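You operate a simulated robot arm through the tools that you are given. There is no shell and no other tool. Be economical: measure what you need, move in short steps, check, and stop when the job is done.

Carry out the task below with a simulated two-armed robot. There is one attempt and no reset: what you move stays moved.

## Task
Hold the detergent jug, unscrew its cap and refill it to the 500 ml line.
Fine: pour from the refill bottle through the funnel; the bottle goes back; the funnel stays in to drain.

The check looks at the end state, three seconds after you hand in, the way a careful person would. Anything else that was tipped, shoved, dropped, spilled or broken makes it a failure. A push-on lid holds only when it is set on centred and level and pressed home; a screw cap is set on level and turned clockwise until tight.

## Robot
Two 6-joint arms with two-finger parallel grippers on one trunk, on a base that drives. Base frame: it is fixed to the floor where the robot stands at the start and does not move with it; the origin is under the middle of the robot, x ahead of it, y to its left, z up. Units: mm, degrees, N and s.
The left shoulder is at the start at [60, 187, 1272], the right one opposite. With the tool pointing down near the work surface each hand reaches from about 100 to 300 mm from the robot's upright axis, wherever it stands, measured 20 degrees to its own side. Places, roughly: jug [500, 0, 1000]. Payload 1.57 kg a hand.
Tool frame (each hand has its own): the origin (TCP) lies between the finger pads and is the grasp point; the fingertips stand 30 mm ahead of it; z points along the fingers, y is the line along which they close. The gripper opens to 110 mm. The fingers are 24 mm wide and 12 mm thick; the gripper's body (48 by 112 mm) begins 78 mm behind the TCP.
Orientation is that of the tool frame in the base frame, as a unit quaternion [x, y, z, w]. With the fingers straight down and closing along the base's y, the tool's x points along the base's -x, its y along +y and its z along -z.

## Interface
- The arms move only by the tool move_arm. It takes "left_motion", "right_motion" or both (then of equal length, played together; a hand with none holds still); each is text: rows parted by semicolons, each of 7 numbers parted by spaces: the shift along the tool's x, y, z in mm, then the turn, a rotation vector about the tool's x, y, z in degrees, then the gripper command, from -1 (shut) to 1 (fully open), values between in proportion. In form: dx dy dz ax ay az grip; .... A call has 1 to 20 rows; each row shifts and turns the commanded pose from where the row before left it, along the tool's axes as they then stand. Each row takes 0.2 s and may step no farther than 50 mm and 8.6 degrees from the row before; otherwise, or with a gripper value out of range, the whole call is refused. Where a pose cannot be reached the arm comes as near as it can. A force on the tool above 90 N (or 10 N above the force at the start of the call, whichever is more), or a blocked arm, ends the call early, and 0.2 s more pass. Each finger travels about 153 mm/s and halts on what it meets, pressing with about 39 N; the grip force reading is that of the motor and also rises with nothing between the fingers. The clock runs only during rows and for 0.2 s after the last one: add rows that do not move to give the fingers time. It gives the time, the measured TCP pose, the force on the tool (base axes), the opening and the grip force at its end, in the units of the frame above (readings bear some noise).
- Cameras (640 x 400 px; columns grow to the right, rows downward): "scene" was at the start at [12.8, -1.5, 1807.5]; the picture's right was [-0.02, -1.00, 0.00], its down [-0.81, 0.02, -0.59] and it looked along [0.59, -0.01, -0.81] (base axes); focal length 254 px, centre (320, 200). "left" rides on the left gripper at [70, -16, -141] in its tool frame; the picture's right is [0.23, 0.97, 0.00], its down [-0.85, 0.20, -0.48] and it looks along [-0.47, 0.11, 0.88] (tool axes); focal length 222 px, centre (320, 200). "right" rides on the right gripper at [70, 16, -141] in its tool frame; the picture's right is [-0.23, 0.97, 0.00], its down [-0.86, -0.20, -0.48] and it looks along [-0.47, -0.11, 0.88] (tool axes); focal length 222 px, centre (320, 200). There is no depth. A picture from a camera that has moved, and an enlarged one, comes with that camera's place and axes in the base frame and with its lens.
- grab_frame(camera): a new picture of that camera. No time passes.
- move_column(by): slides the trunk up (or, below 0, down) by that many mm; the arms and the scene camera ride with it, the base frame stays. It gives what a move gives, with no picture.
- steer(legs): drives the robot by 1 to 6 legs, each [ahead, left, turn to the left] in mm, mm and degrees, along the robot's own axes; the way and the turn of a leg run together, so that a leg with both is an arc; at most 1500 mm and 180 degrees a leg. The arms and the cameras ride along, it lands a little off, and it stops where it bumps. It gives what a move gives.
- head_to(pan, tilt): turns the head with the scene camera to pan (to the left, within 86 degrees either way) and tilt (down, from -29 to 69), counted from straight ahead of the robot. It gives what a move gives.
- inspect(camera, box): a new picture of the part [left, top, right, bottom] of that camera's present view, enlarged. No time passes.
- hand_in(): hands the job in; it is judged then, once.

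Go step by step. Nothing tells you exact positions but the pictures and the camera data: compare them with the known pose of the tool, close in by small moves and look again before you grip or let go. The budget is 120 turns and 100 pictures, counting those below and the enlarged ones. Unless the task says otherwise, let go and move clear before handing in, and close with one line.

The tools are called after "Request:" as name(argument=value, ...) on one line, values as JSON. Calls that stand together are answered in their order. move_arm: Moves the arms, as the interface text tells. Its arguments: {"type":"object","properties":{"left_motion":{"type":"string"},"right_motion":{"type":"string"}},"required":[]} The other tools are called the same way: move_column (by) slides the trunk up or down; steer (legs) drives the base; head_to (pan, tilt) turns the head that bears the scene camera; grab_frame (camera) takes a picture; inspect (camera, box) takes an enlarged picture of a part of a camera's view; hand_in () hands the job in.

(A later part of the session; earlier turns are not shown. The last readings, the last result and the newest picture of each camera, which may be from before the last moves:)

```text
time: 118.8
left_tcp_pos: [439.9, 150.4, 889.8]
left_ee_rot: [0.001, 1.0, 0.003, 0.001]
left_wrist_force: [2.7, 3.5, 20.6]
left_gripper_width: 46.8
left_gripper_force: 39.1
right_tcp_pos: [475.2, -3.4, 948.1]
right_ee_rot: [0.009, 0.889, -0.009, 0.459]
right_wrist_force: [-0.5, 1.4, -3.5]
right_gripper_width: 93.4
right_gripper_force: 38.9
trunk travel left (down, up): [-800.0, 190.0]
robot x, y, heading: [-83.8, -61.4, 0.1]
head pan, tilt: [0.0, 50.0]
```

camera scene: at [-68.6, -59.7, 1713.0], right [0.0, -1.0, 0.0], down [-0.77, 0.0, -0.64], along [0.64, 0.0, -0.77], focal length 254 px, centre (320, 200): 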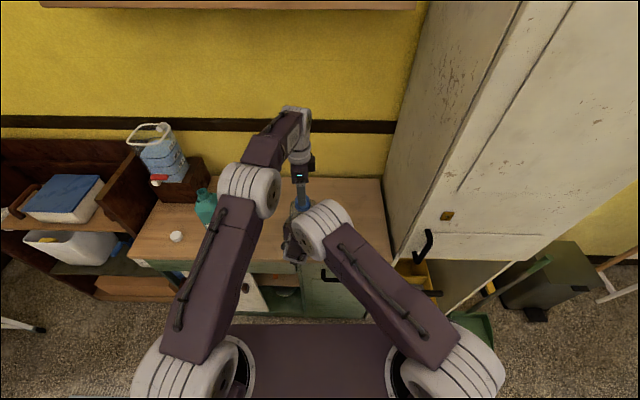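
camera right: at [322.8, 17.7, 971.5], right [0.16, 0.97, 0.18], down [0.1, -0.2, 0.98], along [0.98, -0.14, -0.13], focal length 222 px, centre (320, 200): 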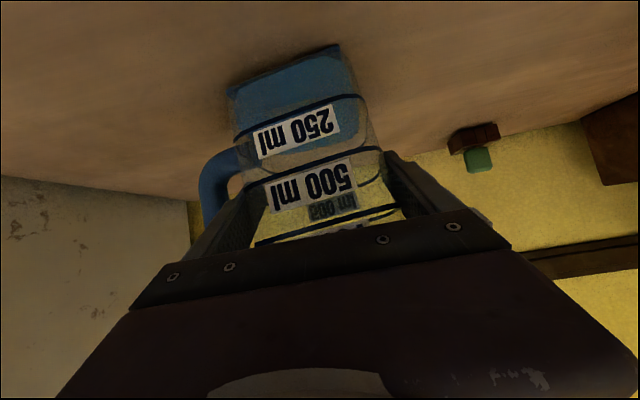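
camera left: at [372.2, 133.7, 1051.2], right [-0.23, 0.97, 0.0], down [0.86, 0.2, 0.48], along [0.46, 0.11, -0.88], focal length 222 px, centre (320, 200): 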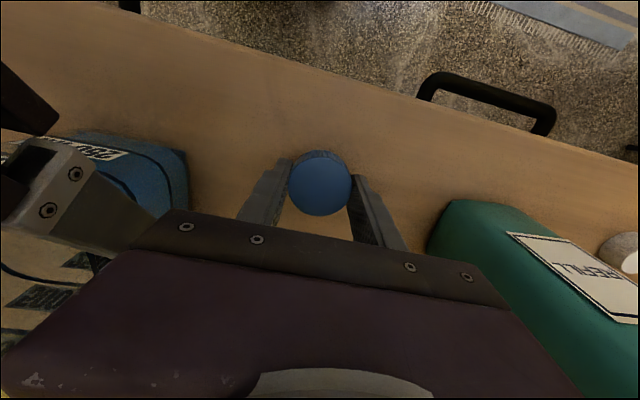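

Contact (20 N) at TCP z≈890, so the counter is ≈861. I ease off, release the cap and rise.

Request:
move_arm(left_motion="0 0 -2 0 0 0 -1;0 0 0 0 0 0 0.2;0 0 0 0 0 0 0.4;0 0 0 0 0 0 0.4;0 0 -20 0 0 0 0.4;0 0 -20 0 0 0 0.4;0 0 -20 0 0 0 0.4;0 0 -20 0 0 0 0.4;0 0 -20 0 0 0 0.4;0 0 -20 0 0 0 0.4;0 0 -20 0 0 0 0.4;0 0 -20 0 0 0 0.4;0 0 -20 0 0 0 0.4;0 0 -20 0 0 0 0.4;0 0 -20 0 0 0 0.4;0 0 -20 0 0 0 0.4")

Request:
grab_frame(camera="left")

```text
time: 122.2
left_tcp_pos: [441.3, 148.8, 1129.1]
left_ee_rot: [-0.001, 1.0, 0.002, -0.001]
left_wrist_force: [-0.1, 0.2, -1.0]
left_gripper_width: 77.0
left_gripper_force: 0.1
right_tcp_pos: [475.8, -3.9, 948.0]
right_ee_rot: [0.01, 0.888, -0.009, 0.459]
right_wrist_force: [0.5, 0.7, -2.9]
right_gripper_width: 93.4
right_gripper_force: 38.6
trunk travel left (down, up): [-800.0, 190.0]
robot x, y, heading: [-86.3, -56.5, 0.0]
head pan, tilt: [0.0, 50.0]
```

```text
42 pictures are left
camera left: at [372.6, 132.0, 1271.4], right [-0.23, 0.97, 0.01], down [0.86, 0.2, 0.48], along [0.46, 0.11, -0.88], focal length 222 px, centre (320, 200)
```

left: 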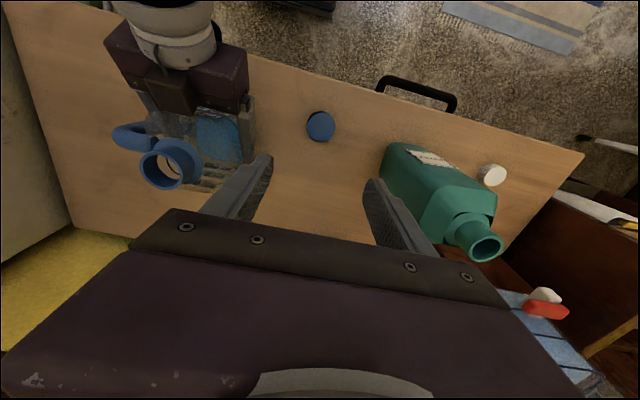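

Cap rests safely on the counter. Now I release the jug, withdraw the right hand straight back, and drive back to fetch the funnel.

Request:
move_arm(right_motion="0 0 0 0 0 0 0.8;0 0 0 0 0 0 1;0 0 0 0 0 0 1;6.8 0 -11.1 0 0 0 1;6.8 0 -11.1 0 0 0 1;6.8 0 -11.1 0 0 0 1;6.8 0 -11.1 0 0 0 1;6.8 0 -11.1 0 0 0 1")

Request:
grab_frame(camera="left")

```text
time: 124.0
left_tcp_pos: [440.5, 149.5, 1129.9]
left_ee_rot: [0.0, 1.0, 0.001, -0.002]
left_wrist_force: [-0.4, -0.8, 0.3]
left_gripper_width: 77.1
left_gripper_force: 0.0
right_tcp_pos: [411.1, -1.3, 951.4]
right_ee_rot: [0.009, 0.889, -0.009, 0.458]
right_wrist_force: [0.4, 0.7, -0.5]
right_gripper_width: 110.1
right_gripper_force: 0.1
trunk travel left (down, up): [-800.0, 190.0]
robot x, y, heading: [-84.7, -60.6, -0.0]
head pan, tilt: [0.0, 50.0]
```

```text
41 pictures are left
camera left: at [372.1, 132.2, 1271.5], right [-0.23, 0.97, 0.0], down [0.86, 0.2, 0.48], along [0.46, 0.11, -0.88], focal length 222 px, centre (320, 200)
```

left: 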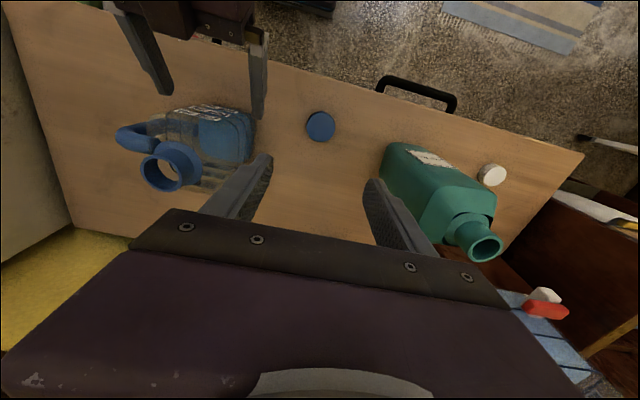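

Jug stands free and upright. I drive back, tuck the right hand aside and turn the left hand to point forward-down.

Request:
steer(legs=[[-360, 0, 0]])

Request:
move_arm(right_motion="-20 -25 -14 0 0 0 1;-20 -25 -14 0 0 0 1;-20 -25 -14 0 0 0 1;-20 -25 -14 0 0 0 1;-20 -25 -14 0 0 0 1;-20 -25 -14 0 0 0 1;-20 -25 -14 0 0 0 1;-20 -25 -14 0 0 0 1", left_motion="0 0 0 0 -7.86 0 0.4;0 0 0 0 -7.86 0 0.4;0 0 0 0 -7.86 0 0.4;0 0 0 0 -7.86 0 0.4;0 0 0 0 -7.86 0 0.4;0 0 0 0 -7.86 0 0.4;0 0 0 0 -7.86 0 0.4;0 0 0 0 0 0 0.4")

Request:
move_column(by=-400)

Request:
grab_frame(camera="scene")

```text
time: 126.3
left_tcp_pos: [81.4, 147.8, 1129.4]
left_ee_rot: [0.001, 1.0, 0.002, -0.002]
left_wrist_force: [0.6, -0.3, -0.6]
left_gripper_width: 77.0
left_gripper_force: 0.0
right_tcp_pos: [50.5, -2.4, 952.4]
right_ee_rot: [0.01, 0.889, -0.009, 0.458]
right_wrist_force: [-0.3, 0.0, 0.0]
right_gripper_width: 110.0
right_gripper_force: 0.0
trunk travel left (down, up): [-800.0, 190.0]
robot x, y, heading: [-449.7, -57.4, -0.1]
head pan, tilt: [0.0, 50.0]
```

```text
time: 128.1
left_tcp_pos: [78.4, 154.4, 1128.9]
left_ee_rot: [0.0, 0.906, 0.014, 0.423]
left_wrist_force: [-0.8, -0.2, 0.0]
left_gripper_width: 76.9
left_gripper_force: 0.0
left hand out of reach, approached as far as the arm can: row 5
right_tcp_pos: [57.1, -190.3, 1156.3]
right_ee_rot: [0.01, 0.888, -0.009, 0.459]
right_wrist_force: [-0.5, -0.8, -0.7]
right_gripper_width: 109.8
right_gripper_force: 0.0
right hand out of reach, approached as far as the arm can: row 1, 2, 3
trunk travel left (down, up): [-800.0, 190.0]
robot x, y, heading: [-444.7, -56.1, -0.2]
head pan, tilt: [0.0, 50.0]
```

```text
time: 131.9
left_tcp_pos: [79.9, 154.0, 727.8]
left_ee_rot: [-0.001, 0.906, 0.015, 0.422]
left_wrist_force: [1.1, 0.6, 0.6]
left_gripper_width: 77.1
left_gripper_force: 0.1
right_tcp_pos: [58.4, -189.8, 757.1]
right_ee_rot: [0.01, 0.889, -0.01, 0.458]
right_wrist_force: [0.8, -0.3, -0.3]
right_gripper_width: 110.0
right_gripper_force: 0.1
trunk travel left (down, up): [-400.0, 590.0]
robot x, y, heading: [-448.3, -61.3, -0.1]
head pan, tilt: [0.0, 50.0]
```

```text
40 pictures are left
camera scene: at [-430.0, -59.9, 1313.0], right [0.0, -1.0, 0.0], down [-0.77, 0.0, -0.64], along [0.64, 0.0, -0.77], focal length 254 px, centre (320, 200)
```

scene: 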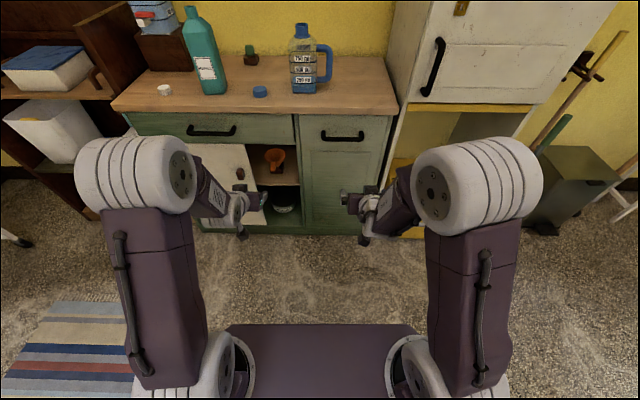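

Left hand is already at the funnel's y≈150. I lower 150 more, pull the right hand back out of the way, and look with the left camera.

Request:
move_column(by=-150)

Request:
move_arm(right_motion="11.5 -20 -16.3 0 0 0 1;11.5 -20 -16.3 0 0 0 1;11.5 -20 -16.3 0 0 0 1;11.5 -20 -16.3 0 0 0 1;11.5 -20 -16.3 0 0 0 1;11.5 -20 -16.3 0 0 0 1")

Request:
grab_frame(camera="left")

Request:
inspect(camera="scene", box=[180, 40, 360, 160])

```text
time: 133.7
left_tcp_pos: [79.1, 155.7, 578.0]
left_ee_rot: [0.0, 0.907, 0.014, 0.422]
left_wrist_force: [0.1, -0.8, 0.0]
left_gripper_width: 77.2
left_gripper_force: 0.0
right_tcp_pos: [58.0, -189.2, 606.9]
right_ee_rot: [0.009, 0.888, -0.009, 0.459]
right_wrist_force: [-0.3, 0.6, 0.2]
right_gripper_width: 110.3
right_gripper_force: 0.1
trunk travel left (down, up): [-250.0, 740.0]
robot x, y, heading: [-447.1, -58.5, 0.1]
head pan, tilt: [0.0, 50.0]
```

```text
time: 135.1
left_tcp_pos: [79.9, 155.0, 577.7]
left_ee_rot: [-0.001, 0.907, 0.014, 0.422]
left_wrist_force: [0.2, -0.4, -0.2]
left_gripper_width: 77.3
left_gripper_force: 0.1
right_tcp_pos: [23.6, -221.3, 628.3]
right_ee_rot: [0.012, 0.889, -0.011, 0.458]
right_wrist_force: [-1.6, -0.4, 0.5]
right_gripper_width: 110.0
right_gripper_force: 0.1
right hand out of reach, approached as far as the arm can: row 2, 3, 4, 5, 6
trunk travel left (down, up): [-250.0, 740.0]
robot x, y, heading: [-447.7, -56.3, -0.0]
head pan, tilt: [0.0, 50.0]
```

```text
39 pictures are left
camera left: at [-72.7, 135.4, 616.0], right [-0.16, 0.98, -0.15], down [0.18, 0.18, 0.97], along [0.97, 0.13, -0.21], focal length 222 px, centre (320, 200)
```

left: 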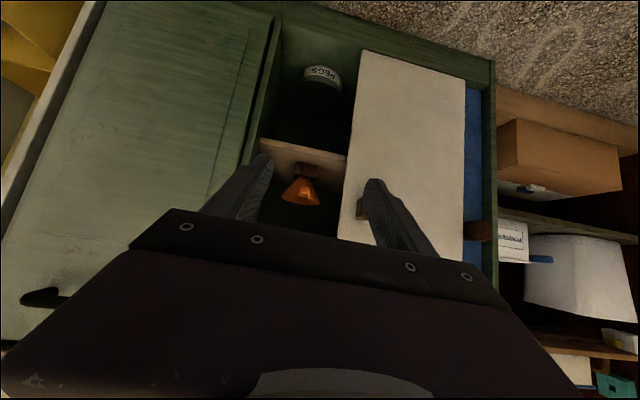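

```text
3.33 times, centred on (270, 100) of scene
camera zoom: at [-430.0, -59.9, 1163.0], right [0.0, -1.0, 0.0], down [-0.77, 0.0, -0.64], along [0.64, 0.0, -0.77], focal length 846 px, centre (487, 533)
```

zoom: 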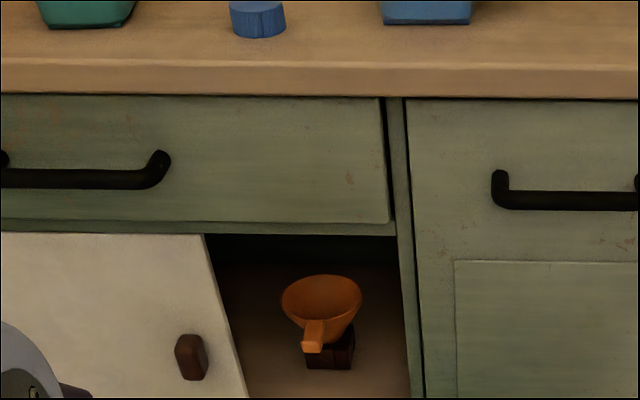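

Request:
inspect(camera="left", box=[240, 120, 380, 220])

```text
4.00 times, centred on (310, 170) of left
camera zoom: at [-72.7, 135.4, 616.0], right [-0.16, 0.98, -0.15], down [0.18, 0.18, 0.97], along [0.97, 0.13, -0.21], focal length 888 px, centre (360, 320)
```

zoom: 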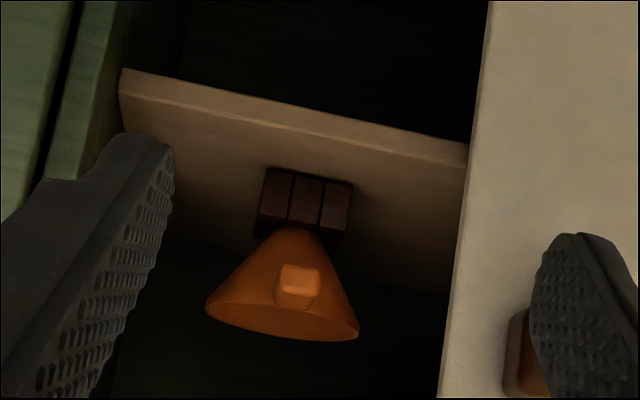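

Triangulated: funnel rim centre ≈(542,162,498), tab tip ≈(455,164,485), 22 mm wide; shelf ≈403. I fold the right hand up out of the way, lower 90 mm, and drive ahead most of the way.

Request:
move_arm(right_motion="0 0 0 0 7.86 0 1;0 0 0 0 7.86 0 1;0 0 0 0 7.86 0 1;0 0 0 0 7.86 0 1;0 0 0 0 7.86 0 1;0 0 0 0 7.86 0 1;0 0 0 0 7.86 0 1;17 9.5 -30 0 0 0 1;17 9.5 -30 0 0 0 1;17 9.5 -30 0 0 0 1;17 9.5 -30 0 0 0 1;17 9.5 -30 0 0 0 1;17 9.5 -30 0 0 0 1;17 9.5 -30 0 0 0 1;17 9.5 -30 0 0 0 1")

Request:
move_column(by=-90)

Request:
steer(legs=[[300, 0, 0]])

Request:
inspect(camera="left", box=[160, 40, 480, 240])

```text
time: 138.3
left_tcp_pos: [80.0, 155.3, 578.8]
left_ee_rot: [-0.001, 0.907, 0.015, 0.422]
left_wrist_force: [0.4, 0.0, 0.4]
left_gripper_width: 77.0
left_gripper_force: 0.1
right_tcp_pos: [-169.9, -119.3, 780.6]
right_ee_rot: [0.038, 0.974, -0.06, 0.213]
right_wrist_force: [0.7, -0.2, -0.5]
right_gripper_width: 109.9
right_gripper_force: 0.0
right hand out of reach, approached as far as the arm can: row 2, 3, 4, 5, 6, 13, 14, 15
trunk travel left (down, up): [-250.0, 740.0]
robot x, y, heading: [-444.7, -58.4, -0.2]
head pan, tilt: [0.0, 50.0]
```

```text
time: 139.5
left_tcp_pos: [78.7, 154.9, 487.5]
left_ee_rot: [0.0, 0.906, 0.014, 0.422]
left_wrist_force: [-1.4, -0.4, 0.6]
left_gripper_width: 76.9
left_gripper_force: 0.0
right_tcp_pos: [-169.7, -120.2, 690.2]
right_ee_rot: [0.039, 0.974, -0.06, 0.214]
right_wrist_force: [0.0, 0.1, 0.7]
right_gripper_width: 110.1
right_gripper_force: 0.0
trunk travel left (down, up): [-160.0, 830.0]
robot x, y, heading: [-444.8, -60.1, -0.2]
head pan, tilt: [0.0, 50.0]
```

```text
time: 141.6
left_tcp_pos: [377.9, 152.4, 487.9]
left_ee_rot: [0.001, 0.907, 0.014, 0.422]
left_wrist_force: [0.2, -0.3, 0.2]
left_gripper_width: 77.0
left_gripper_force: 0.2
right_tcp_pos: [129.5, -121.9, 690.8]
right_ee_rot: [0.04, 0.974, -0.061, 0.215]
right_wrist_force: [0.0, -0.5, 0.1]
right_gripper_width: 110.1
right_gripper_force: 0.1
trunk travel left (down, up): [-160.0, 830.0]
robot x, y, heading: [-146.4, -60.7, 0.1]
head pan, tilt: [0.0, 50.0]
```

```text
2.00 times, centred on (320, 140) of left
camera zoom: at [225.8, 134.1, 526.0], right [-0.16, 0.98, -0.15], down [0.18, 0.18, 0.97], along [0.97, 0.12, -0.21], focal length 444 px, centre (320, 320)
```

zoom: 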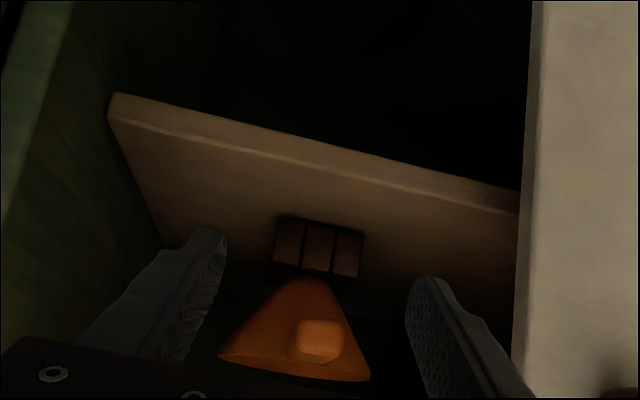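

The view agrees: tab at (455,164,487). I extend the left arm along to straddle the tab.

Request:
move_arm(left_motion="0 8 0 0 0 0 0.3;-9.4 0 11.7 0 0 0 0.2;-9.4 0 11.7 0 0 0 0.2;-9.4 0 11.7 0 0 0 0.2;-9.4 0 11.7 0 0 0 0.2;-9.4 0 11.7 0 0 0 0.2;-6 0 7.5 0 0 0 0.2")

Request:
inspect(camera="left", box=[160, 40, 480, 240])

```text
time: 143.2
left_tcp_pos: [463.1, 162.3, 485.7]
left_ee_rot: [0.002, 0.907, 0.013, 0.421]
left_wrist_force: [-0.2, -0.1, -0.3]
left_gripper_width: 66.0
left_gripper_force: 0.0
right_tcp_pos: [127.1, -121.2, 689.6]
right_ee_rot: [0.041, 0.974, -0.061, 0.214]
right_wrist_force: [0.1, -0.1, -0.4]
right_gripper_width: 110.0
right_gripper_force: 0.0
trunk travel left (down, up): [-160.0, 830.0]
robot x, y, heading: [-149.2, -61.7, 0.0]
head pan, tilt: [0.0, 50.0]
```

```text
2.00 times, centred on (320, 140) of left
camera zoom: at [310.1, 142.8, 523.8], right [-0.16, 0.98, -0.15], down [0.18, 0.18, 0.97], along [0.97, 0.12, -0.21], focal length 444 px, centre (320, 320)
```

zoom: 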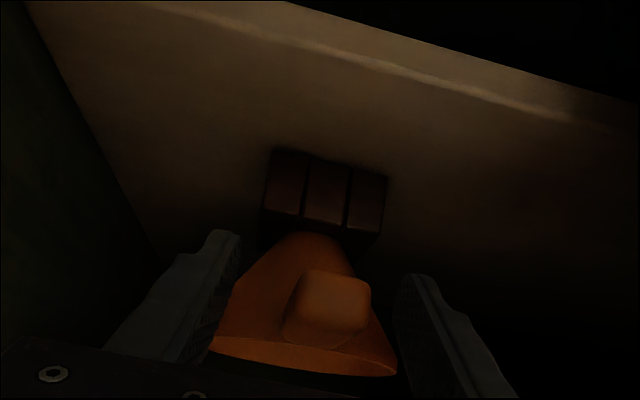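

Fingers straddle the tab. I close and test-lift.

Request:
move_arm(left_motion="-3 2 4 0 0 0 0;0 0 0 0 0 0 -0.2;0 0 0 0 0 0 -0.5;0 0 0 0 0 0 -1;0 0 0 0 0 0 -1")

Request:
inspect(camera="left", box=[160, 40, 480, 240])

```text
time: 144.3
left_tcp_pos: [467.6, 163.2, 486.1]
left_ee_rot: [0.001, 0.906, 0.013, 0.422]
left_wrist_force: [1.1, -4.6, 0.3]
left_gripper_width: 25.1
left_gripper_force: 36.7
right_tcp_pos: [128.3, -121.9, 690.9]
right_ee_rot: [0.041, 0.974, -0.061, 0.215]
right_wrist_force: [-1.0, 0.1, -0.1]
right_gripper_width: 110.0
right_gripper_force: 0.1
trunk travel left (down, up): [-160.0, 830.0]
robot x, y, heading: [-150.4, -61.5, -0.3]
head pan, tilt: [0.0, 50.0]
```

```text
2.00 times, centred on (320, 140) of left
camera zoom: at [315.4, 144.7, 523.6], right [-0.16, 0.98, -0.15], down [0.18, 0.18, 0.97], along [0.97, 0.12, -0.21], focal length 444 px, centre (320, 320)
```

zoom: 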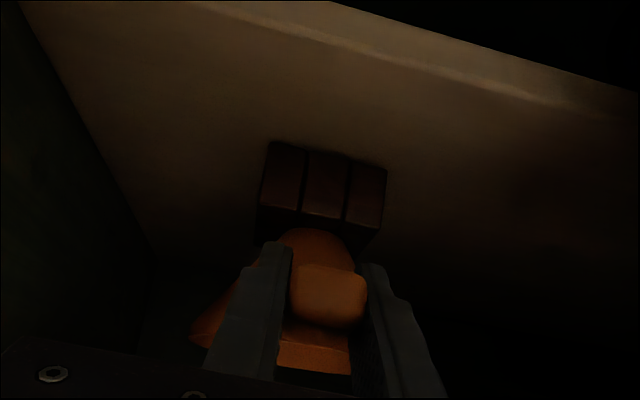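

Tab held (25 mm). I lift ~48 mm straight up and check that the stem clears the block.

Request:
move_arm(left_motion="-6.1 0 -5.2 0 0 0 -1;-6.1 0 -5.2 0 0 0 -1;-6.1 0 -5.2 0 0 0 -1;-6.1 0 -5.2 0 0 0 -1;-6.1 0 -5.2 0 0 0 -1;-6.1 0 -5.2 0 0 0 -1")

Request:
inspect(camera="left", box=[160, 40, 480, 240])

Request:
inspect(camera="scene", box=[120, 100, 360, 300])

```text
time: 145.8
left_tcp_pos: [467.4, 162.2, 533.7]
left_ee_rot: [0.001, 0.906, 0.014, 0.422]
left_wrist_force: [-0.2, 0.0, -0.8]
left_gripper_width: 25.1
left_gripper_force: 36.3
right_tcp_pos: [127.4, -121.2, 690.9]
right_ee_rot: [0.039, 0.974, -0.06, 0.215]
right_wrist_force: [0.2, 0.1, 0.3]
right_gripper_width: 110.1
right_gripper_force: 0.0
trunk travel left (down, up): [-160.0, 830.0]
robot x, y, heading: [-147.3, -61.6, -0.3]
head pan, tilt: [0.0, 50.0]
```

```text
2.00 times, centred on (320, 140) of left
camera zoom: at [315.3, 143.9, 572.0], right [-0.16, 0.98, -0.15], down [0.18, 0.18, 0.97], along [0.97, 0.12, -0.21], focal length 444 px, centre (320, 320)
```

zoom: 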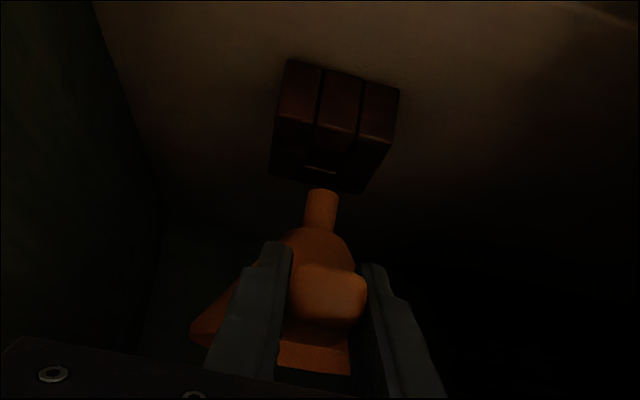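

```text
2.00 times, centred on (240, 200) of scene
camera zoom: at [-132.0, -60.3, 1073.0], right [0.0, -1.0, 0.0], down [-0.77, 0.0, -0.64], along [0.64, 0.0, -0.77], focal length 507 px, centre (480, 200)
```

zoom: 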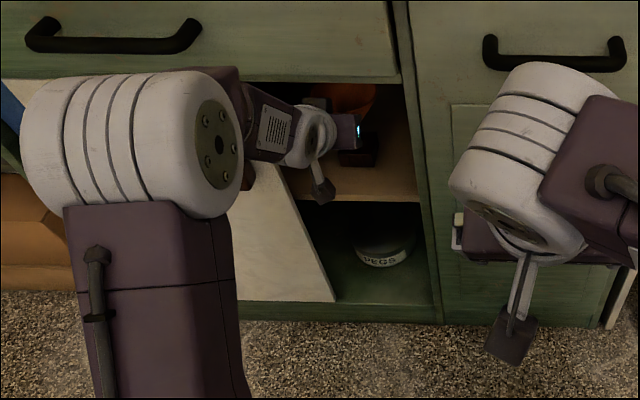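

The stem is clear of the block. A touch more lift, then I back straight out.

Request:
move_arm(left_motion="-5.4 0 -4.5 0 0 0 -1")

Request:
steer(legs=[[-300, 0, 0]])

Request:
move_column(by=400)

Request:
move_column(by=240)

Request:
grab_frame(camera="scene")

Request:
grab_frame(camera="left")

```text
time: 146.2
left_tcp_pos: [468.4, 161.9, 540.6]
left_ee_rot: [0.0, 0.907, 0.013, 0.422]
left_wrist_force: [-0.5, 0.1, -0.3]
left_gripper_width: 25.1
left_gripper_force: 35.7
right_tcp_pos: [128.5, -120.6, 690.8]
right_ee_rot: [0.041, 0.974, -0.061, 0.214]
right_wrist_force: [-0.1, -0.9, 0.1]
right_gripper_width: 110.1
right_gripper_force: 0.0
trunk travel left (down, up): [-160.0, 830.0]
robot x, y, heading: [-149.7, -60.9, -0.2]
head pan, tilt: [0.0, 50.0]
```

```text
time: 148.2
left_tcp_pos: [167.8, 162.5, 541.1]
left_ee_rot: [-0.001, 0.907, 0.015, 0.421]
left_wrist_force: [0.2, -0.2, -0.7]
left_gripper_width: 25.2
left_gripper_force: 36.6
right_tcp_pos: [-172.3, -120.6, 691.3]
right_ee_rot: [0.04, 0.974, -0.06, 0.214]
right_wrist_force: [0.0, -0.2, -0.9]
right_gripper_width: 110.2
right_gripper_force: 0.1
trunk travel left (down, up): [-160.0, 830.0]
robot x, y, heading: [-448.4, -58.9, -0.2]
head pan, tilt: [0.0, 50.0]
```

```text
time: 152.0
left_tcp_pos: [166.7, 163.2, 941.4]
left_ee_rot: [0.0, 0.906, 0.014, 0.422]
left_wrist_force: [0.0, 0.7, -0.7]
left_gripper_width: 25.0
left_gripper_force: 37.2
right_tcp_pos: [-172.3, -120.6, 1089.5]
right_ee_rot: [0.041, 0.974, -0.061, 0.214]
right_wrist_force: [0.0, -0.4, 0.0]
right_gripper_width: 109.9
right_gripper_force: 0.1
trunk travel left (down, up): [-560.0, 430.0]
robot x, y, heading: [-451.7, -60.5, -0.2]
head pan, tilt: [0.0, 50.0]
```

```text
time: 154.5
left_tcp_pos: [167.0, 163.2, 1182.0]
left_ee_rot: [0.0, 0.906, 0.014, 0.422]
left_wrist_force: [0.4, 0.4, -0.6]
left_gripper_width: 25.2
left_gripper_force: 36.3
right_tcp_pos: [-171.6, -119.9, 1331.5]
right_ee_rot: [0.04, 0.974, -0.06, 0.215]
right_wrist_force: [-0.5, 0.1, -0.4]
right_gripper_width: 110.1
right_gripper_force: 0.0
trunk travel left (down, up): [-800.0, 190.0]
robot x, y, heading: [-447.2, -58.5, -0.0]
head pan, tilt: [0.0, 50.0]
```

```text
31 pictures are left
camera scene: at [-432.7, -59.4, 1712.9], right [0.0, -1.0, 0.0], down [-0.77, 0.0, -0.64], along [0.64, 0.0, -0.77], focal length 254 px, centre (320, 200)
```

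scene: 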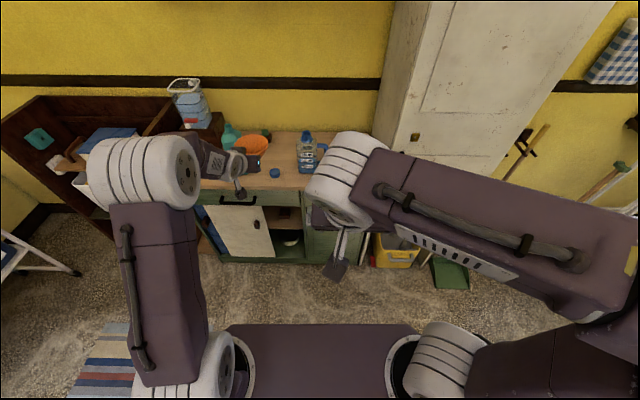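

```text
30 pictures are left
camera left: at [14.8, 144.3, 1218.9], right [-0.16, 0.98, -0.15], down [0.18, 0.18, 0.97], along [0.97, 0.12, -0.21], focal length 222 px, centre (320, 200)
```

left: 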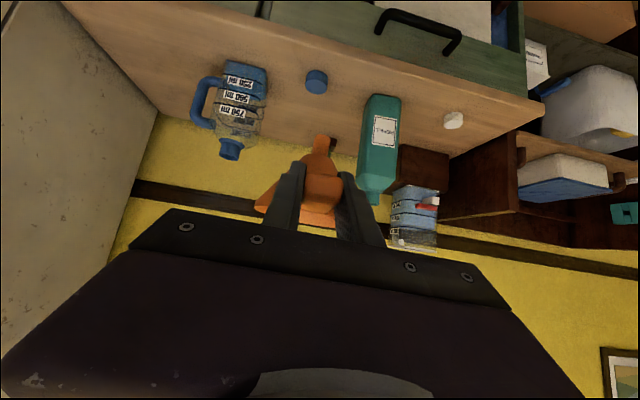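

Funnel held firmly upright; stem end is ~80 mm below the TCP and its axis ~75 mm ahead. Jug mouth ≈(483,3). I drive so the funnel comes short of the jug, then look.

Request:
steer(legs=[[0, -158, 0], [190, 0, 0]])

Request:
inspect(camera="left", box=[160, 20, 480, 240])

Request:
inspect(camera="scene", box=[130, 80, 370, 240])

```text
time: 157.1
left_tcp_pos: [353.4, 5.9, 1184.5]
left_ee_rot: [0.001, 0.906, 0.013, 0.422]
left_wrist_force: [-1.2, -0.3, 0.2]
left_gripper_width: 25.2
left_gripper_force: 36.9
right_tcp_pos: [13.8, -278.7, 1330.9]
right_ee_rot: [0.04, 0.974, -0.061, 0.215]
right_wrist_force: [-0.9, 0.3, -0.3]
right_gripper_width: 110.0
right_gripper_force: 0.1
trunk travel left (down, up): [-800.0, 190.0]
robot x, y, heading: [-257.5, -217.7, -0.1]
head pan, tilt: [0.0, 50.0]
```

```text
1.82 times, centred on (320, 130) of left
camera zoom: at [200.8, -13.7, 1220.3], right [-0.16, 0.98, -0.15], down [0.18, 0.18, 0.97], along [0.97, 0.12, -0.2], focal length 404 px, centre (320, 327)
```

zoom: 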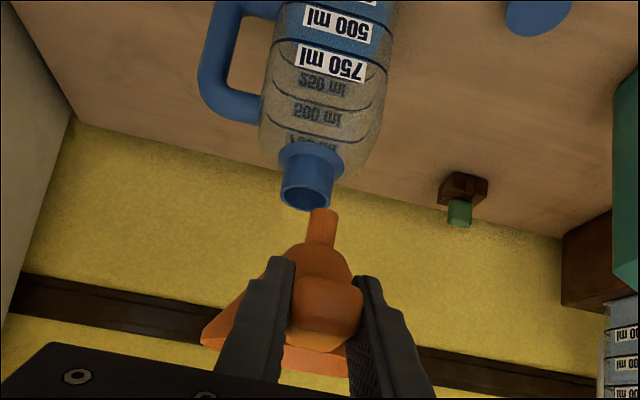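

```text
2.50 times, centred on (250, 160) of scene
camera zoom: at [-248.1, -217.2, 1713.0], right [0.0, -1.0, 0.0], down [-0.76, 0.0, -0.64], along [0.64, 0.0, -0.76], focal length 634 px, centre (495, 300)
```

zoom: 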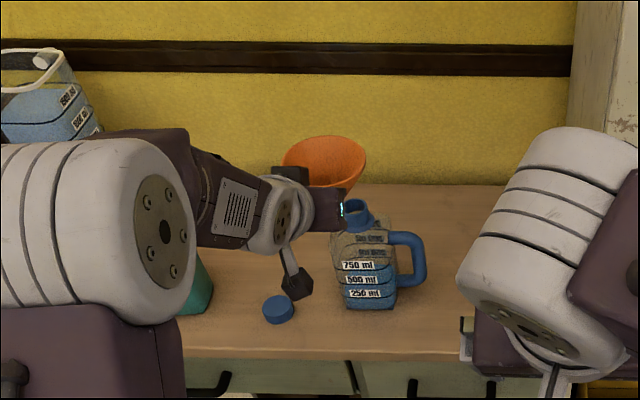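

Mouth vs stem from the same view: need about +60 in x and −8 in y. I drive most of that and look again.

Request:
steer(legs=[[48, -8, 0]])

Request:
inspect(camera="left", box=[240, 40, 400, 200])

```text
time: 158.0
left_tcp_pos: [396.1, -2.4, 1184.6]
left_ee_rot: [0.0, 0.905, 0.013, 0.426]
left_wrist_force: [-0.7, 0.4, 0.2]
left_gripper_width: 24.9
left_gripper_force: 36.5
right_tcp_pos: [56.4, -285.4, 1333.5]
right_ee_rot: [0.04, 0.973, -0.061, 0.217]
right_wrist_force: [-1.0, 0.5, 0.1]
right_gripper_width: 109.8
right_gripper_force: 0.1
trunk travel left (down, up): [-800.0, 190.0]
robot x, y, heading: [-210.9, -225.0, -0.2]
head pan, tilt: [0.0, 50.0]
```

```text
2.50 times, centred on (320, 120) of left
camera zoom: at [244.2, -21.1, 1221.8], right [-0.16, 0.98, -0.15], down [0.18, 0.18, 0.97], along [0.97, 0.12, -0.2], focal length 555 px, centre (320, 400)
```

zoom: 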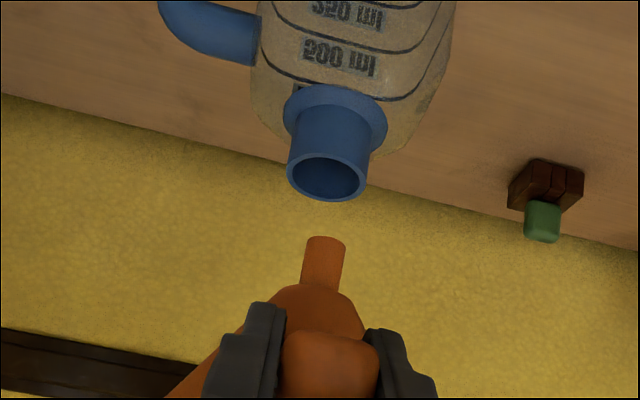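

Request:
move_arm(left_motion="-3.9 -0.9 4.6 0 0 0 -1;-3.9 -0.9 4.6 0 0 0 -1;-3.8 -0.9 4.6 0 0 0 -1;8.4 0 7.1 0 0 0 -1;8.4 0 7.1 0 0 0 -1;8.4 0 7.1 0 0 0 -1;0 0 0 0 0 0 -1")

Request:
inspect(camera="left", box=[240, 40, 400, 200])

Request:
inspect(camera="scene", box=[180, 80, 340, 240])

```text
time: 159.6
left_tcp_pos: [421.3, -4.7, 1147.3]
left_ee_rot: [0.0, 0.906, 0.014, 0.422]
left_wrist_force: [-0.3, 0.1, -0.5]
left_gripper_width: 25.1
left_gripper_force: 36.6
right_tcp_pos: [63.7, -287.6, 1330.0]
right_ee_rot: [0.04, 0.974, -0.06, 0.216]
right_wrist_force: [0.0, -0.6, 0.5]
right_gripper_width: 110.0
right_gripper_force: 0.1
trunk travel left (down, up): [-800.0, 190.0]
robot x, y, heading: [-213.5, -224.7, 0.1]
head pan, tilt: [0.0, 50.0]
```

```text
2.50 times, centred on (320, 120) of left
camera zoom: at [268.9, -23.6, 1185.5], right [-0.16, 0.98, -0.15], down [0.18, 0.18, 0.97], along [0.97, 0.12, -0.21], focal length 555 px, centre (320, 400)
```

zoom: 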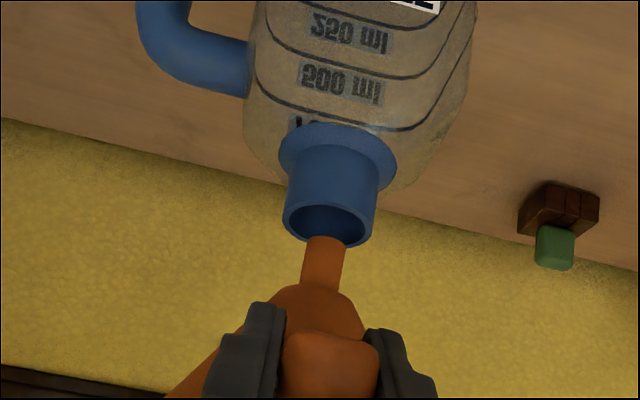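

```text
2.50 times, centred on (260, 160) of scene
camera zoom: at [-196.4, -226.0, 1713.0], right [0.0, -1.0, 0.0], down [-0.77, 0.0, -0.64], along [0.64, 0.0, -0.77], focal length 634 px, centre (470, 300)
```

zoom: 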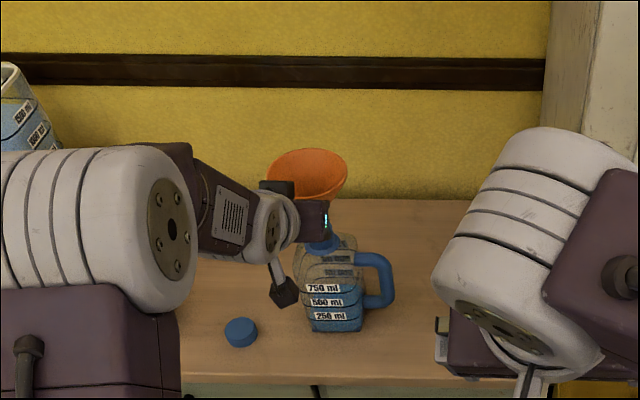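

The stem sits over the mouth, about 5 mm too far forward. I correct and lower 20 mm gently.

Request:
move_arm(left_motion="3.2 1.5 -3.8 0 0 0 -1;3.83 0 3.22 0 0 0 -1;3.83 0 3.22 0 0 0 -1;3.83 0 3.22 0 0 0 -1;3.83 0 3.22 0 0 0 -1;0 0 0 0 0 0 -1")

Request:
inspect(camera="left", box=[240, 40, 400, 200])

```text
time: 161.0
left_tcp_pos: [412.4, -3.9, 1129.8]
left_ee_rot: [0.001, 0.906, 0.015, 0.423]
left_wrist_force: [-3.4, -1.2, 13.0]
left_gripper_width: 24.9
left_gripper_force: 36.4
right_tcp_pos: [60.4, -289.4, 1332.1]
right_ee_rot: [0.041, 0.974, -0.06, 0.215]
right_wrist_force: [0.4, -0.2, 0.4]
right_gripper_width: 110.0
right_gripper_force: 0.2
trunk travel left (down, up): [-800.0, 190.0]
robot x, y, heading: [-213.8, -227.6, -0.3]
head pan, tilt: [0.0, 50.0]
```

```text
2.50 times, centred on (320, 120) of left
camera zoom: at [261.1, -22.8, 1167.7], right [-0.16, 0.98, -0.15], down [0.18, 0.18, 0.97], along [0.97, 0.12, -0.2], focal length 555 px, centre (320, 400)
```

zoom: 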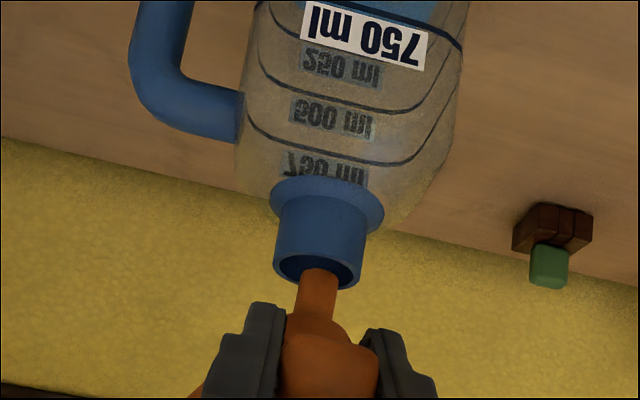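

Light contact (13 N): the stem end seems to touch the far lip. I raise 5 mm, shift back 7 mm and lower again.

Request:
move_arm(left_motion="-3.83 0 -3.22 0 0 0 -1;4.5 -0.7 -5.4 0 0 0 -1;3.83 0 3.22 0 0 0 -1;3.83 0 3.22 0 0 0 -1;3.83 0 3.22 0 0 0 -1;0 0 0 0 0 0 -1")

Request:
inspect(camera="left", box=[240, 40, 400, 200])

```text
time: 162.4
left_tcp_pos: [406.5, -2.9, 1119.8]
left_ee_rot: [0.001, 0.906, 0.014, 0.422]
left_wrist_force: [-2.4, -0.7, 11.8]
left_gripper_width: 25.2
left_gripper_force: 36.9
right_tcp_pos: [61.7, -287.8, 1332.6]
right_ee_rot: [0.04, 0.974, -0.06, 0.215]
right_wrist_force: [0.4, 0.2, -0.2]
right_gripper_width: 110.0
right_gripper_force: 0.0
trunk travel left (down, up): [-800.0, 190.0]
robot x, y, heading: [-215.8, -225.6, -0.1]
head pan, tilt: [0.0, 50.0]
```

```text
2.50 times, centred on (320, 120) of left
camera zoom: at [254.6, -22.9, 1157.5], right [-0.16, 0.98, -0.15], down [0.18, 0.18, 0.97], along [0.97, 0.12, -0.2], focal length 555 px, centre (320, 400)
```

zoom: 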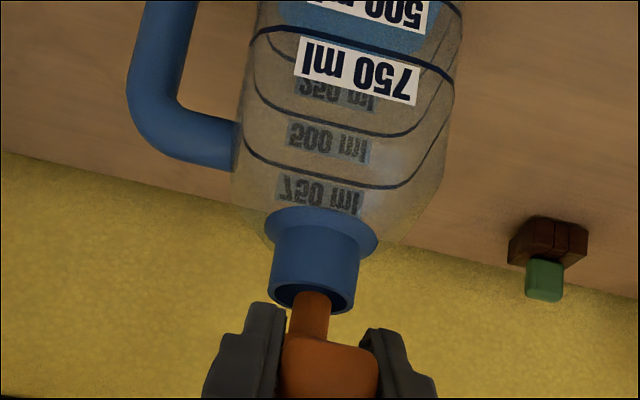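

The funnel seems to have pitched slightly in the grip. I lift off and view it free.

Request:
move_arm(left_motion="-7.66 0 -6.44 0 0 0 -1;-7.66 0 -6.44 0 0 0 -1;-7.66 0 -6.44 0 0 0 -1;0 0 0 0 0 0 -1")

Request:
inspect(camera="left", box=[240, 40, 400, 200])

Request:
inspect(camera="scene", box=[220, 100, 340, 220])

```text
time: 163.4
left_tcp_pos: [410.9, -5.7, 1147.8]
left_ee_rot: [0.0, 0.907, 0.014, 0.42]
left_wrist_force: [0.4, 0.3, -0.2]
left_gripper_width: 24.9
left_gripper_force: 36.2
right_tcp_pos: [64.9, -287.2, 1331.5]
right_ee_rot: [0.041, 0.974, -0.061, 0.214]
right_wrist_force: [-0.1, 0.3, -0.4]
right_gripper_width: 109.9
right_gripper_force: 0.0
trunk travel left (down, up): [-800.0, 190.0]
robot x, y, heading: [-212.7, -228.0, 0.0]
head pan, tilt: [0.0, 50.0]
```

```text
2.50 times, centred on (320, 120) of left
camera zoom: at [257.9, -23.6, 1185.9], right [-0.16, 0.98, -0.15], down [0.18, 0.18, 0.97], along [0.97, 0.12, -0.21], focal length 555 px, centre (320, 400)
```

zoom: 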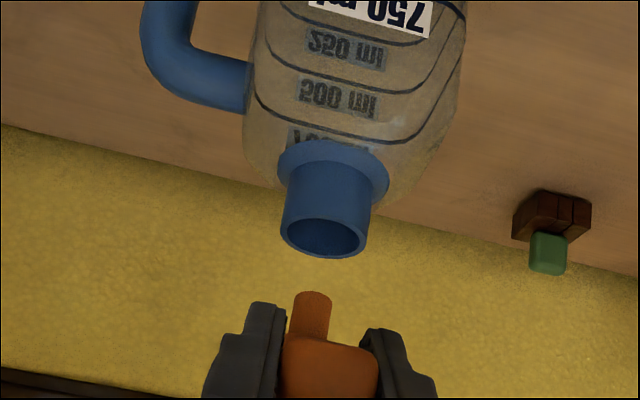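

```text
3.33 times, centred on (280, 160) of scene
camera zoom: at [-195.4, -225.8, 1712.9], right [0.0, -1.0, 0.0], down [-0.77, 0.0, -0.64], along [0.64, 0.0, -0.77], focal length 846 px, centre (453, 333)
```

zoom: 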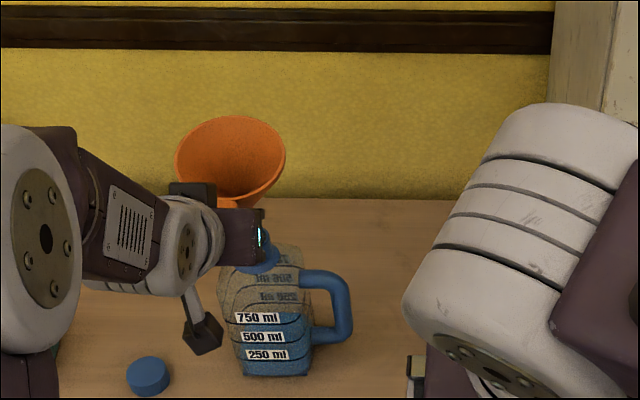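

The funnel pitched ~12° back in the grip. I compensate by pitching the hand 12° and recheck, lifted 10 mm higher.

Request:
move_arm(left_motion="-7.66 0 -6.44 0 6 0 -1;0 0 0 0 6 0 -1;0 0 0 0 0 0 -1")

Request:
inspect(camera="left", box=[240, 60, 400, 220])

Request:
inspect(camera="scene", box=[220, 100, 340, 220])

```text
time: 164.2
left_tcp_pos: [408.5, -0.1, 1153.9]
left_ee_rot: [0.0, 0.946, 0.014, 0.325]
left_wrist_force: [-0.6, 0.2, 0.1]
left_gripper_width: 25.1
left_gripper_force: 36.8
left hand out of reach, approached as far as the arm can: row 1
right_tcp_pos: [64.0, -286.3, 1330.4]
right_ee_rot: [0.04, 0.974, -0.06, 0.214]
right_wrist_force: [-0.4, -0.1, 0.2]
right_gripper_width: 109.8
right_gripper_force: 0.0
trunk travel left (down, up): [-800.0, 190.0]
robot x, y, heading: [-212.6, -225.4, -0.0]
head pan, tilt: [0.0, 50.0]
```

```text
2.50 times, centred on (320, 140) of left
camera zoom: at [268.4, -18.8, 1224.0], right [-0.19, 0.98, -0.11], down [0.38, 0.18, 0.91], along [0.91, 0.13, -0.4], focal length 555 px, centre (320, 350)
```

zoom: 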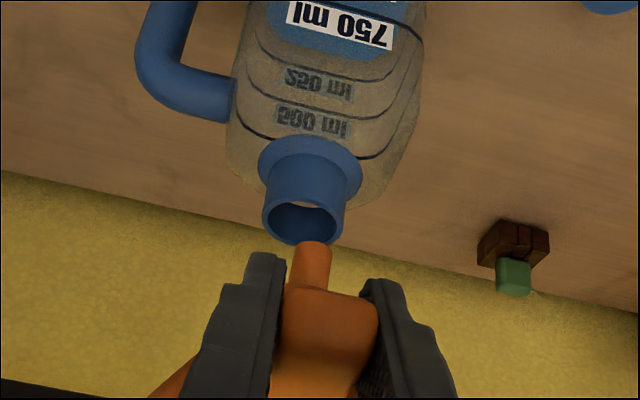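

```text
3.33 times, centred on (280, 160) of scene
camera zoom: at [-196.7, -226.2, 1713.0], right [0.0, -1.0, 0.0], down [-0.77, 0.0, -0.64], along [0.64, 0.0, -0.77], focal length 846 px, centre (453, 333)
```

zoom: 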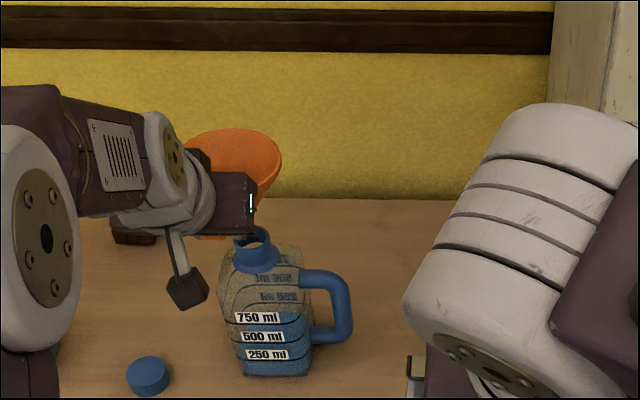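

Now the stem end sits at about TCP+(74, 2, −73); the mouth needs +8 in x, −5 in y. I shift and lower to just above the lip, then check.

Request:
move_arm(left_motion="-3.1 -2.5 2.5 0 0 0 -1;-3.2 -2.5 2.4 0 0 0 -1;5 0 6.3 0 0 0 -1;5 0 6.3 0 0 0 -1;0 0 0 0 0 0 -1")

Request:
inspect(camera="left", box=[240, 60, 400, 220])

```text
time: 165.4
left_tcp_pos: [417.7, -3.4, 1138.9]
left_ee_rot: [-0.001, 0.946, 0.013, 0.324]
left_wrist_force: [0.7, 0.6, 0.0]
left_gripper_width: 25.1
left_gripper_force: 36.3
right_tcp_pos: [63.8, -285.5, 1331.1]
right_ee_rot: [0.04, 0.974, -0.06, 0.214]
right_wrist_force: [-0.5, -0.7, -0.2]
right_gripper_width: 110.0
right_gripper_force: 0.1
trunk travel left (down, up): [-800.0, 190.0]
robot x, y, heading: [-214.1, -226.3, 0.1]
head pan, tilt: [0.0, 50.0]
```

```text
2.50 times, centred on (320, 140) of left
camera zoom: at [276.6, -22.8, 1207.8], right [-0.19, 0.97, -0.11], down [0.38, 0.18, 0.91], along [0.91, 0.13, -0.4], focal length 555 px, centre (320, 350)
```

zoom: 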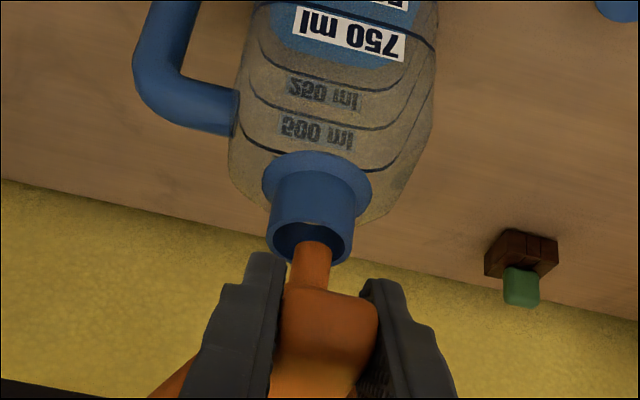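

Aligned: lowering projects the stem right at the mouth's centre. I lower 14 mm.

Request:
move_arm(left_motion="3.08 0 3.94 0 0 0 -1;3.08 0 3.94 0 0 0 -1;2.5 0 3.15 0 0 0 -1;0 0 0 0 0 0 -1")

```text
time: 166.4
left_tcp_pos: [413.8, -5.0, 1127.4]
left_ee_rot: [-0.001, 0.945, 0.015, 0.327]
left_wrist_force: [-2.6, -1.0, 13.9]
left_gripper_width: 25.2
left_gripper_force: 36.3
right_tcp_pos: [60.1, -286.8, 1330.7]
right_ee_rot: [0.039, 0.974, -0.059, 0.215]
right_wrist_force: [0.8, 0.1, -0.2]
right_gripper_width: 109.7
right_gripper_force: 0.1
trunk travel left (down, up): [-800.0, 190.0]
robot x, y, heading: [-216.1, -225.4, -0.2]
head pan, tilt: [0.0, 50.0]
```

Request:
inspect(camera="left", box=[270, 80, 370, 180])

```text
4.00 times, centred on (320, 130) of left
camera zoom: at [272.9, -23.5, 1195.4], right [-0.19, 0.98, -0.11], down [0.38, 0.18, 0.91], along [0.91, 0.13, -0.4], focal length 888 px, centre (320, 480)
```

zoom: 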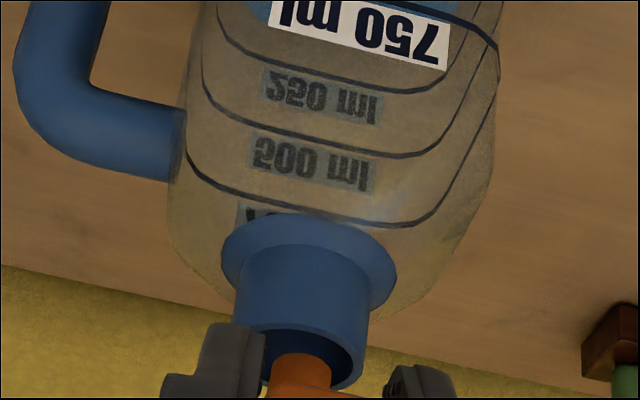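

The stem end is on the far lip again, ~8 mm too far forward, and the funnel slipped pitch again. I raise, re-level by pitching the hand 10°, and re-measure.

Request:
move_arm(left_motion="-5.5 0 -7.1 0 0 0 -1;-5.5 0 -7.1 0 0 0 -1;-3 0 -4 0 5.5 0 -1;0 0 0 0 5.5 0 -1;0 0 0 0 0 0 -1")

Request:
inspect(camera="left", box=[240, 60, 400, 220])

Request:
inspect(camera="scene", box=[220, 100, 340, 220])

```text
time: 167.6
left_tcp_pos: [417.0, -3.6, 1149.0]
left_ee_rot: [-0.002, 0.973, 0.012, 0.232]
left_wrist_force: [0.6, 0.7, -0.3]
left_gripper_width: 25.0
left_gripper_force: 36.4
right_tcp_pos: [63.2, -287.3, 1329.8]
right_ee_rot: [0.04, 0.974, -0.06, 0.214]
right_wrist_force: [-0.6, -0.2, -0.4]
right_gripper_width: 109.9
right_gripper_force: 0.0
trunk travel left (down, up): [-800.0, 190.0]
robot x, y, heading: [-214.7, -226.9, -0.4]
head pan, tilt: [0.0, 50.0]
```

```text
2.50 times, centred on (320, 140) of left
camera zoom: at [290.9, -23.9, 1242.6], right [-0.21, 0.97, -0.08], down [0.54, 0.18, 0.82], along [0.81, 0.13, -0.57], focal length 555 px, centre (320, 350)
```

zoom: 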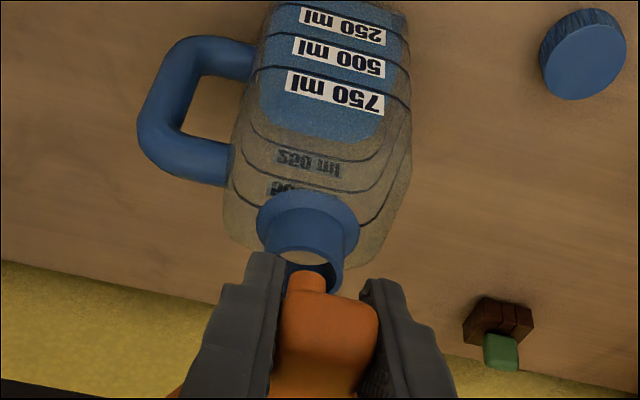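

```text
3.33 times, centred on (280, 160) of scene
camera zoom: at [-197.3, -226.1, 1713.0], right [0.0, -1.0, 0.0], down [-0.77, 0.0, -0.64], along [0.64, 0.0, -0.77], focal length 846 px, centre (453, 333)
```

zoom: 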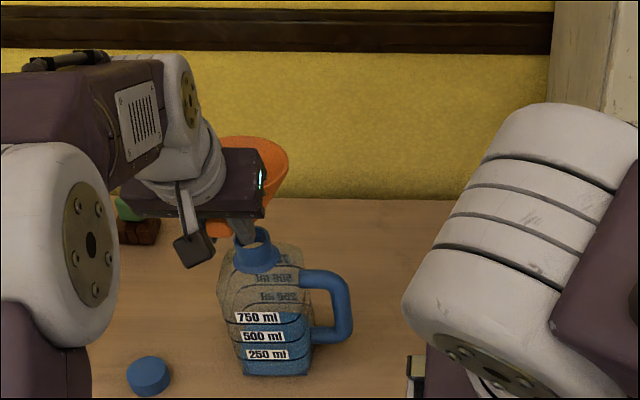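

By this view the stem must move −7.5 in x and −2 in y. I apply that and lower 15 mm, watching the force.

Request:
move_arm(left_motion="3.4 -1.2 -1.7 0 0 0 -1;3.3 -1.1 -1.7 0 0 0 -1;2.25 0 4.46 0 0 0 -1;2.25 0 4.46 0 0 0 -1;2.25 0 4.46 0 0 0 -1;0 0 0 0 0 0 -1")

```text
time: 169.0
left_tcp_pos: [406.7, -6.8, 1135.4]
left_ee_rot: [-0.003, 0.972, 0.014, 0.236]
left_wrist_force: [-4.8, 1.1, 18.3]
left_gripper_width: 24.9
left_gripper_force: 36.4
right_tcp_pos: [59.4, -287.6, 1331.4]
right_ee_rot: [0.04, 0.974, -0.06, 0.216]
right_wrist_force: [0.5, -0.5, -0.4]
right_gripper_width: 109.8
right_gripper_force: 0.1
trunk travel left (down, up): [-800.0, 190.0]
robot x, y, heading: [-212.2, -225.8, -0.1]
head pan, tilt: [0.0, 50.0]
```

Request:
inspect(camera="left", box=[270, 100, 370, 200])

```text
4.00 times, centred on (320, 150) of left
camera zoom: at [280.5, -26.0, 1229.7], right [-0.21, 0.97, -0.08], down [0.54, 0.18, 0.82], along [0.81, 0.13, -0.56], focal length 888 px, centre (320, 400)
```

zoom: 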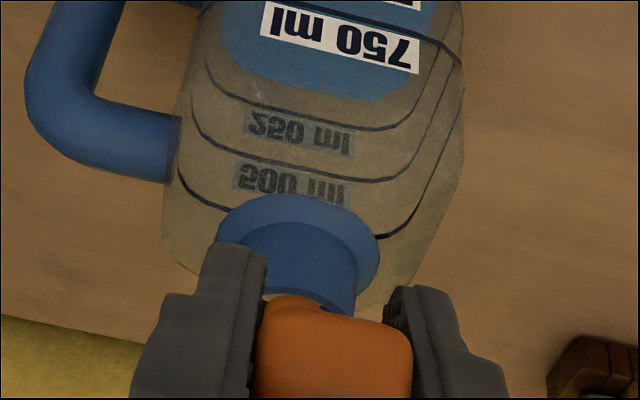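

The hand camera's view is now blocked by the tab. I check whether the right-hand camera sees it from the other side.

Request:
inspect(camera="right", box=[340, 120, 500, 260])

```text
2.86 times, centred on (420, 190) of right
camera zoom: at [-59.9, -248.9, 1426.4], right [0.31, 0.95, 0.0], down [0.55, -0.18, 0.81], along [0.77, -0.25, -0.58], focal length 635 px, centre (34, 229)
```

zoom: 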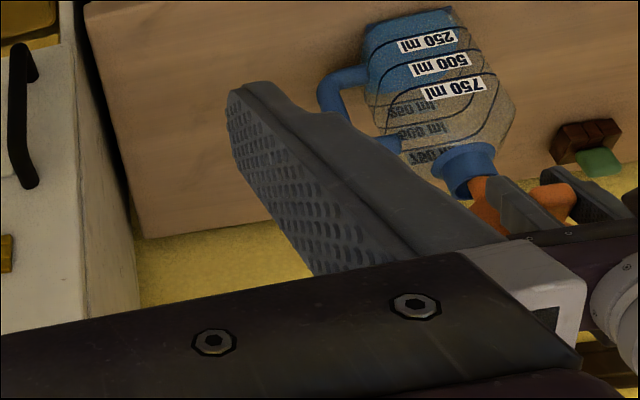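

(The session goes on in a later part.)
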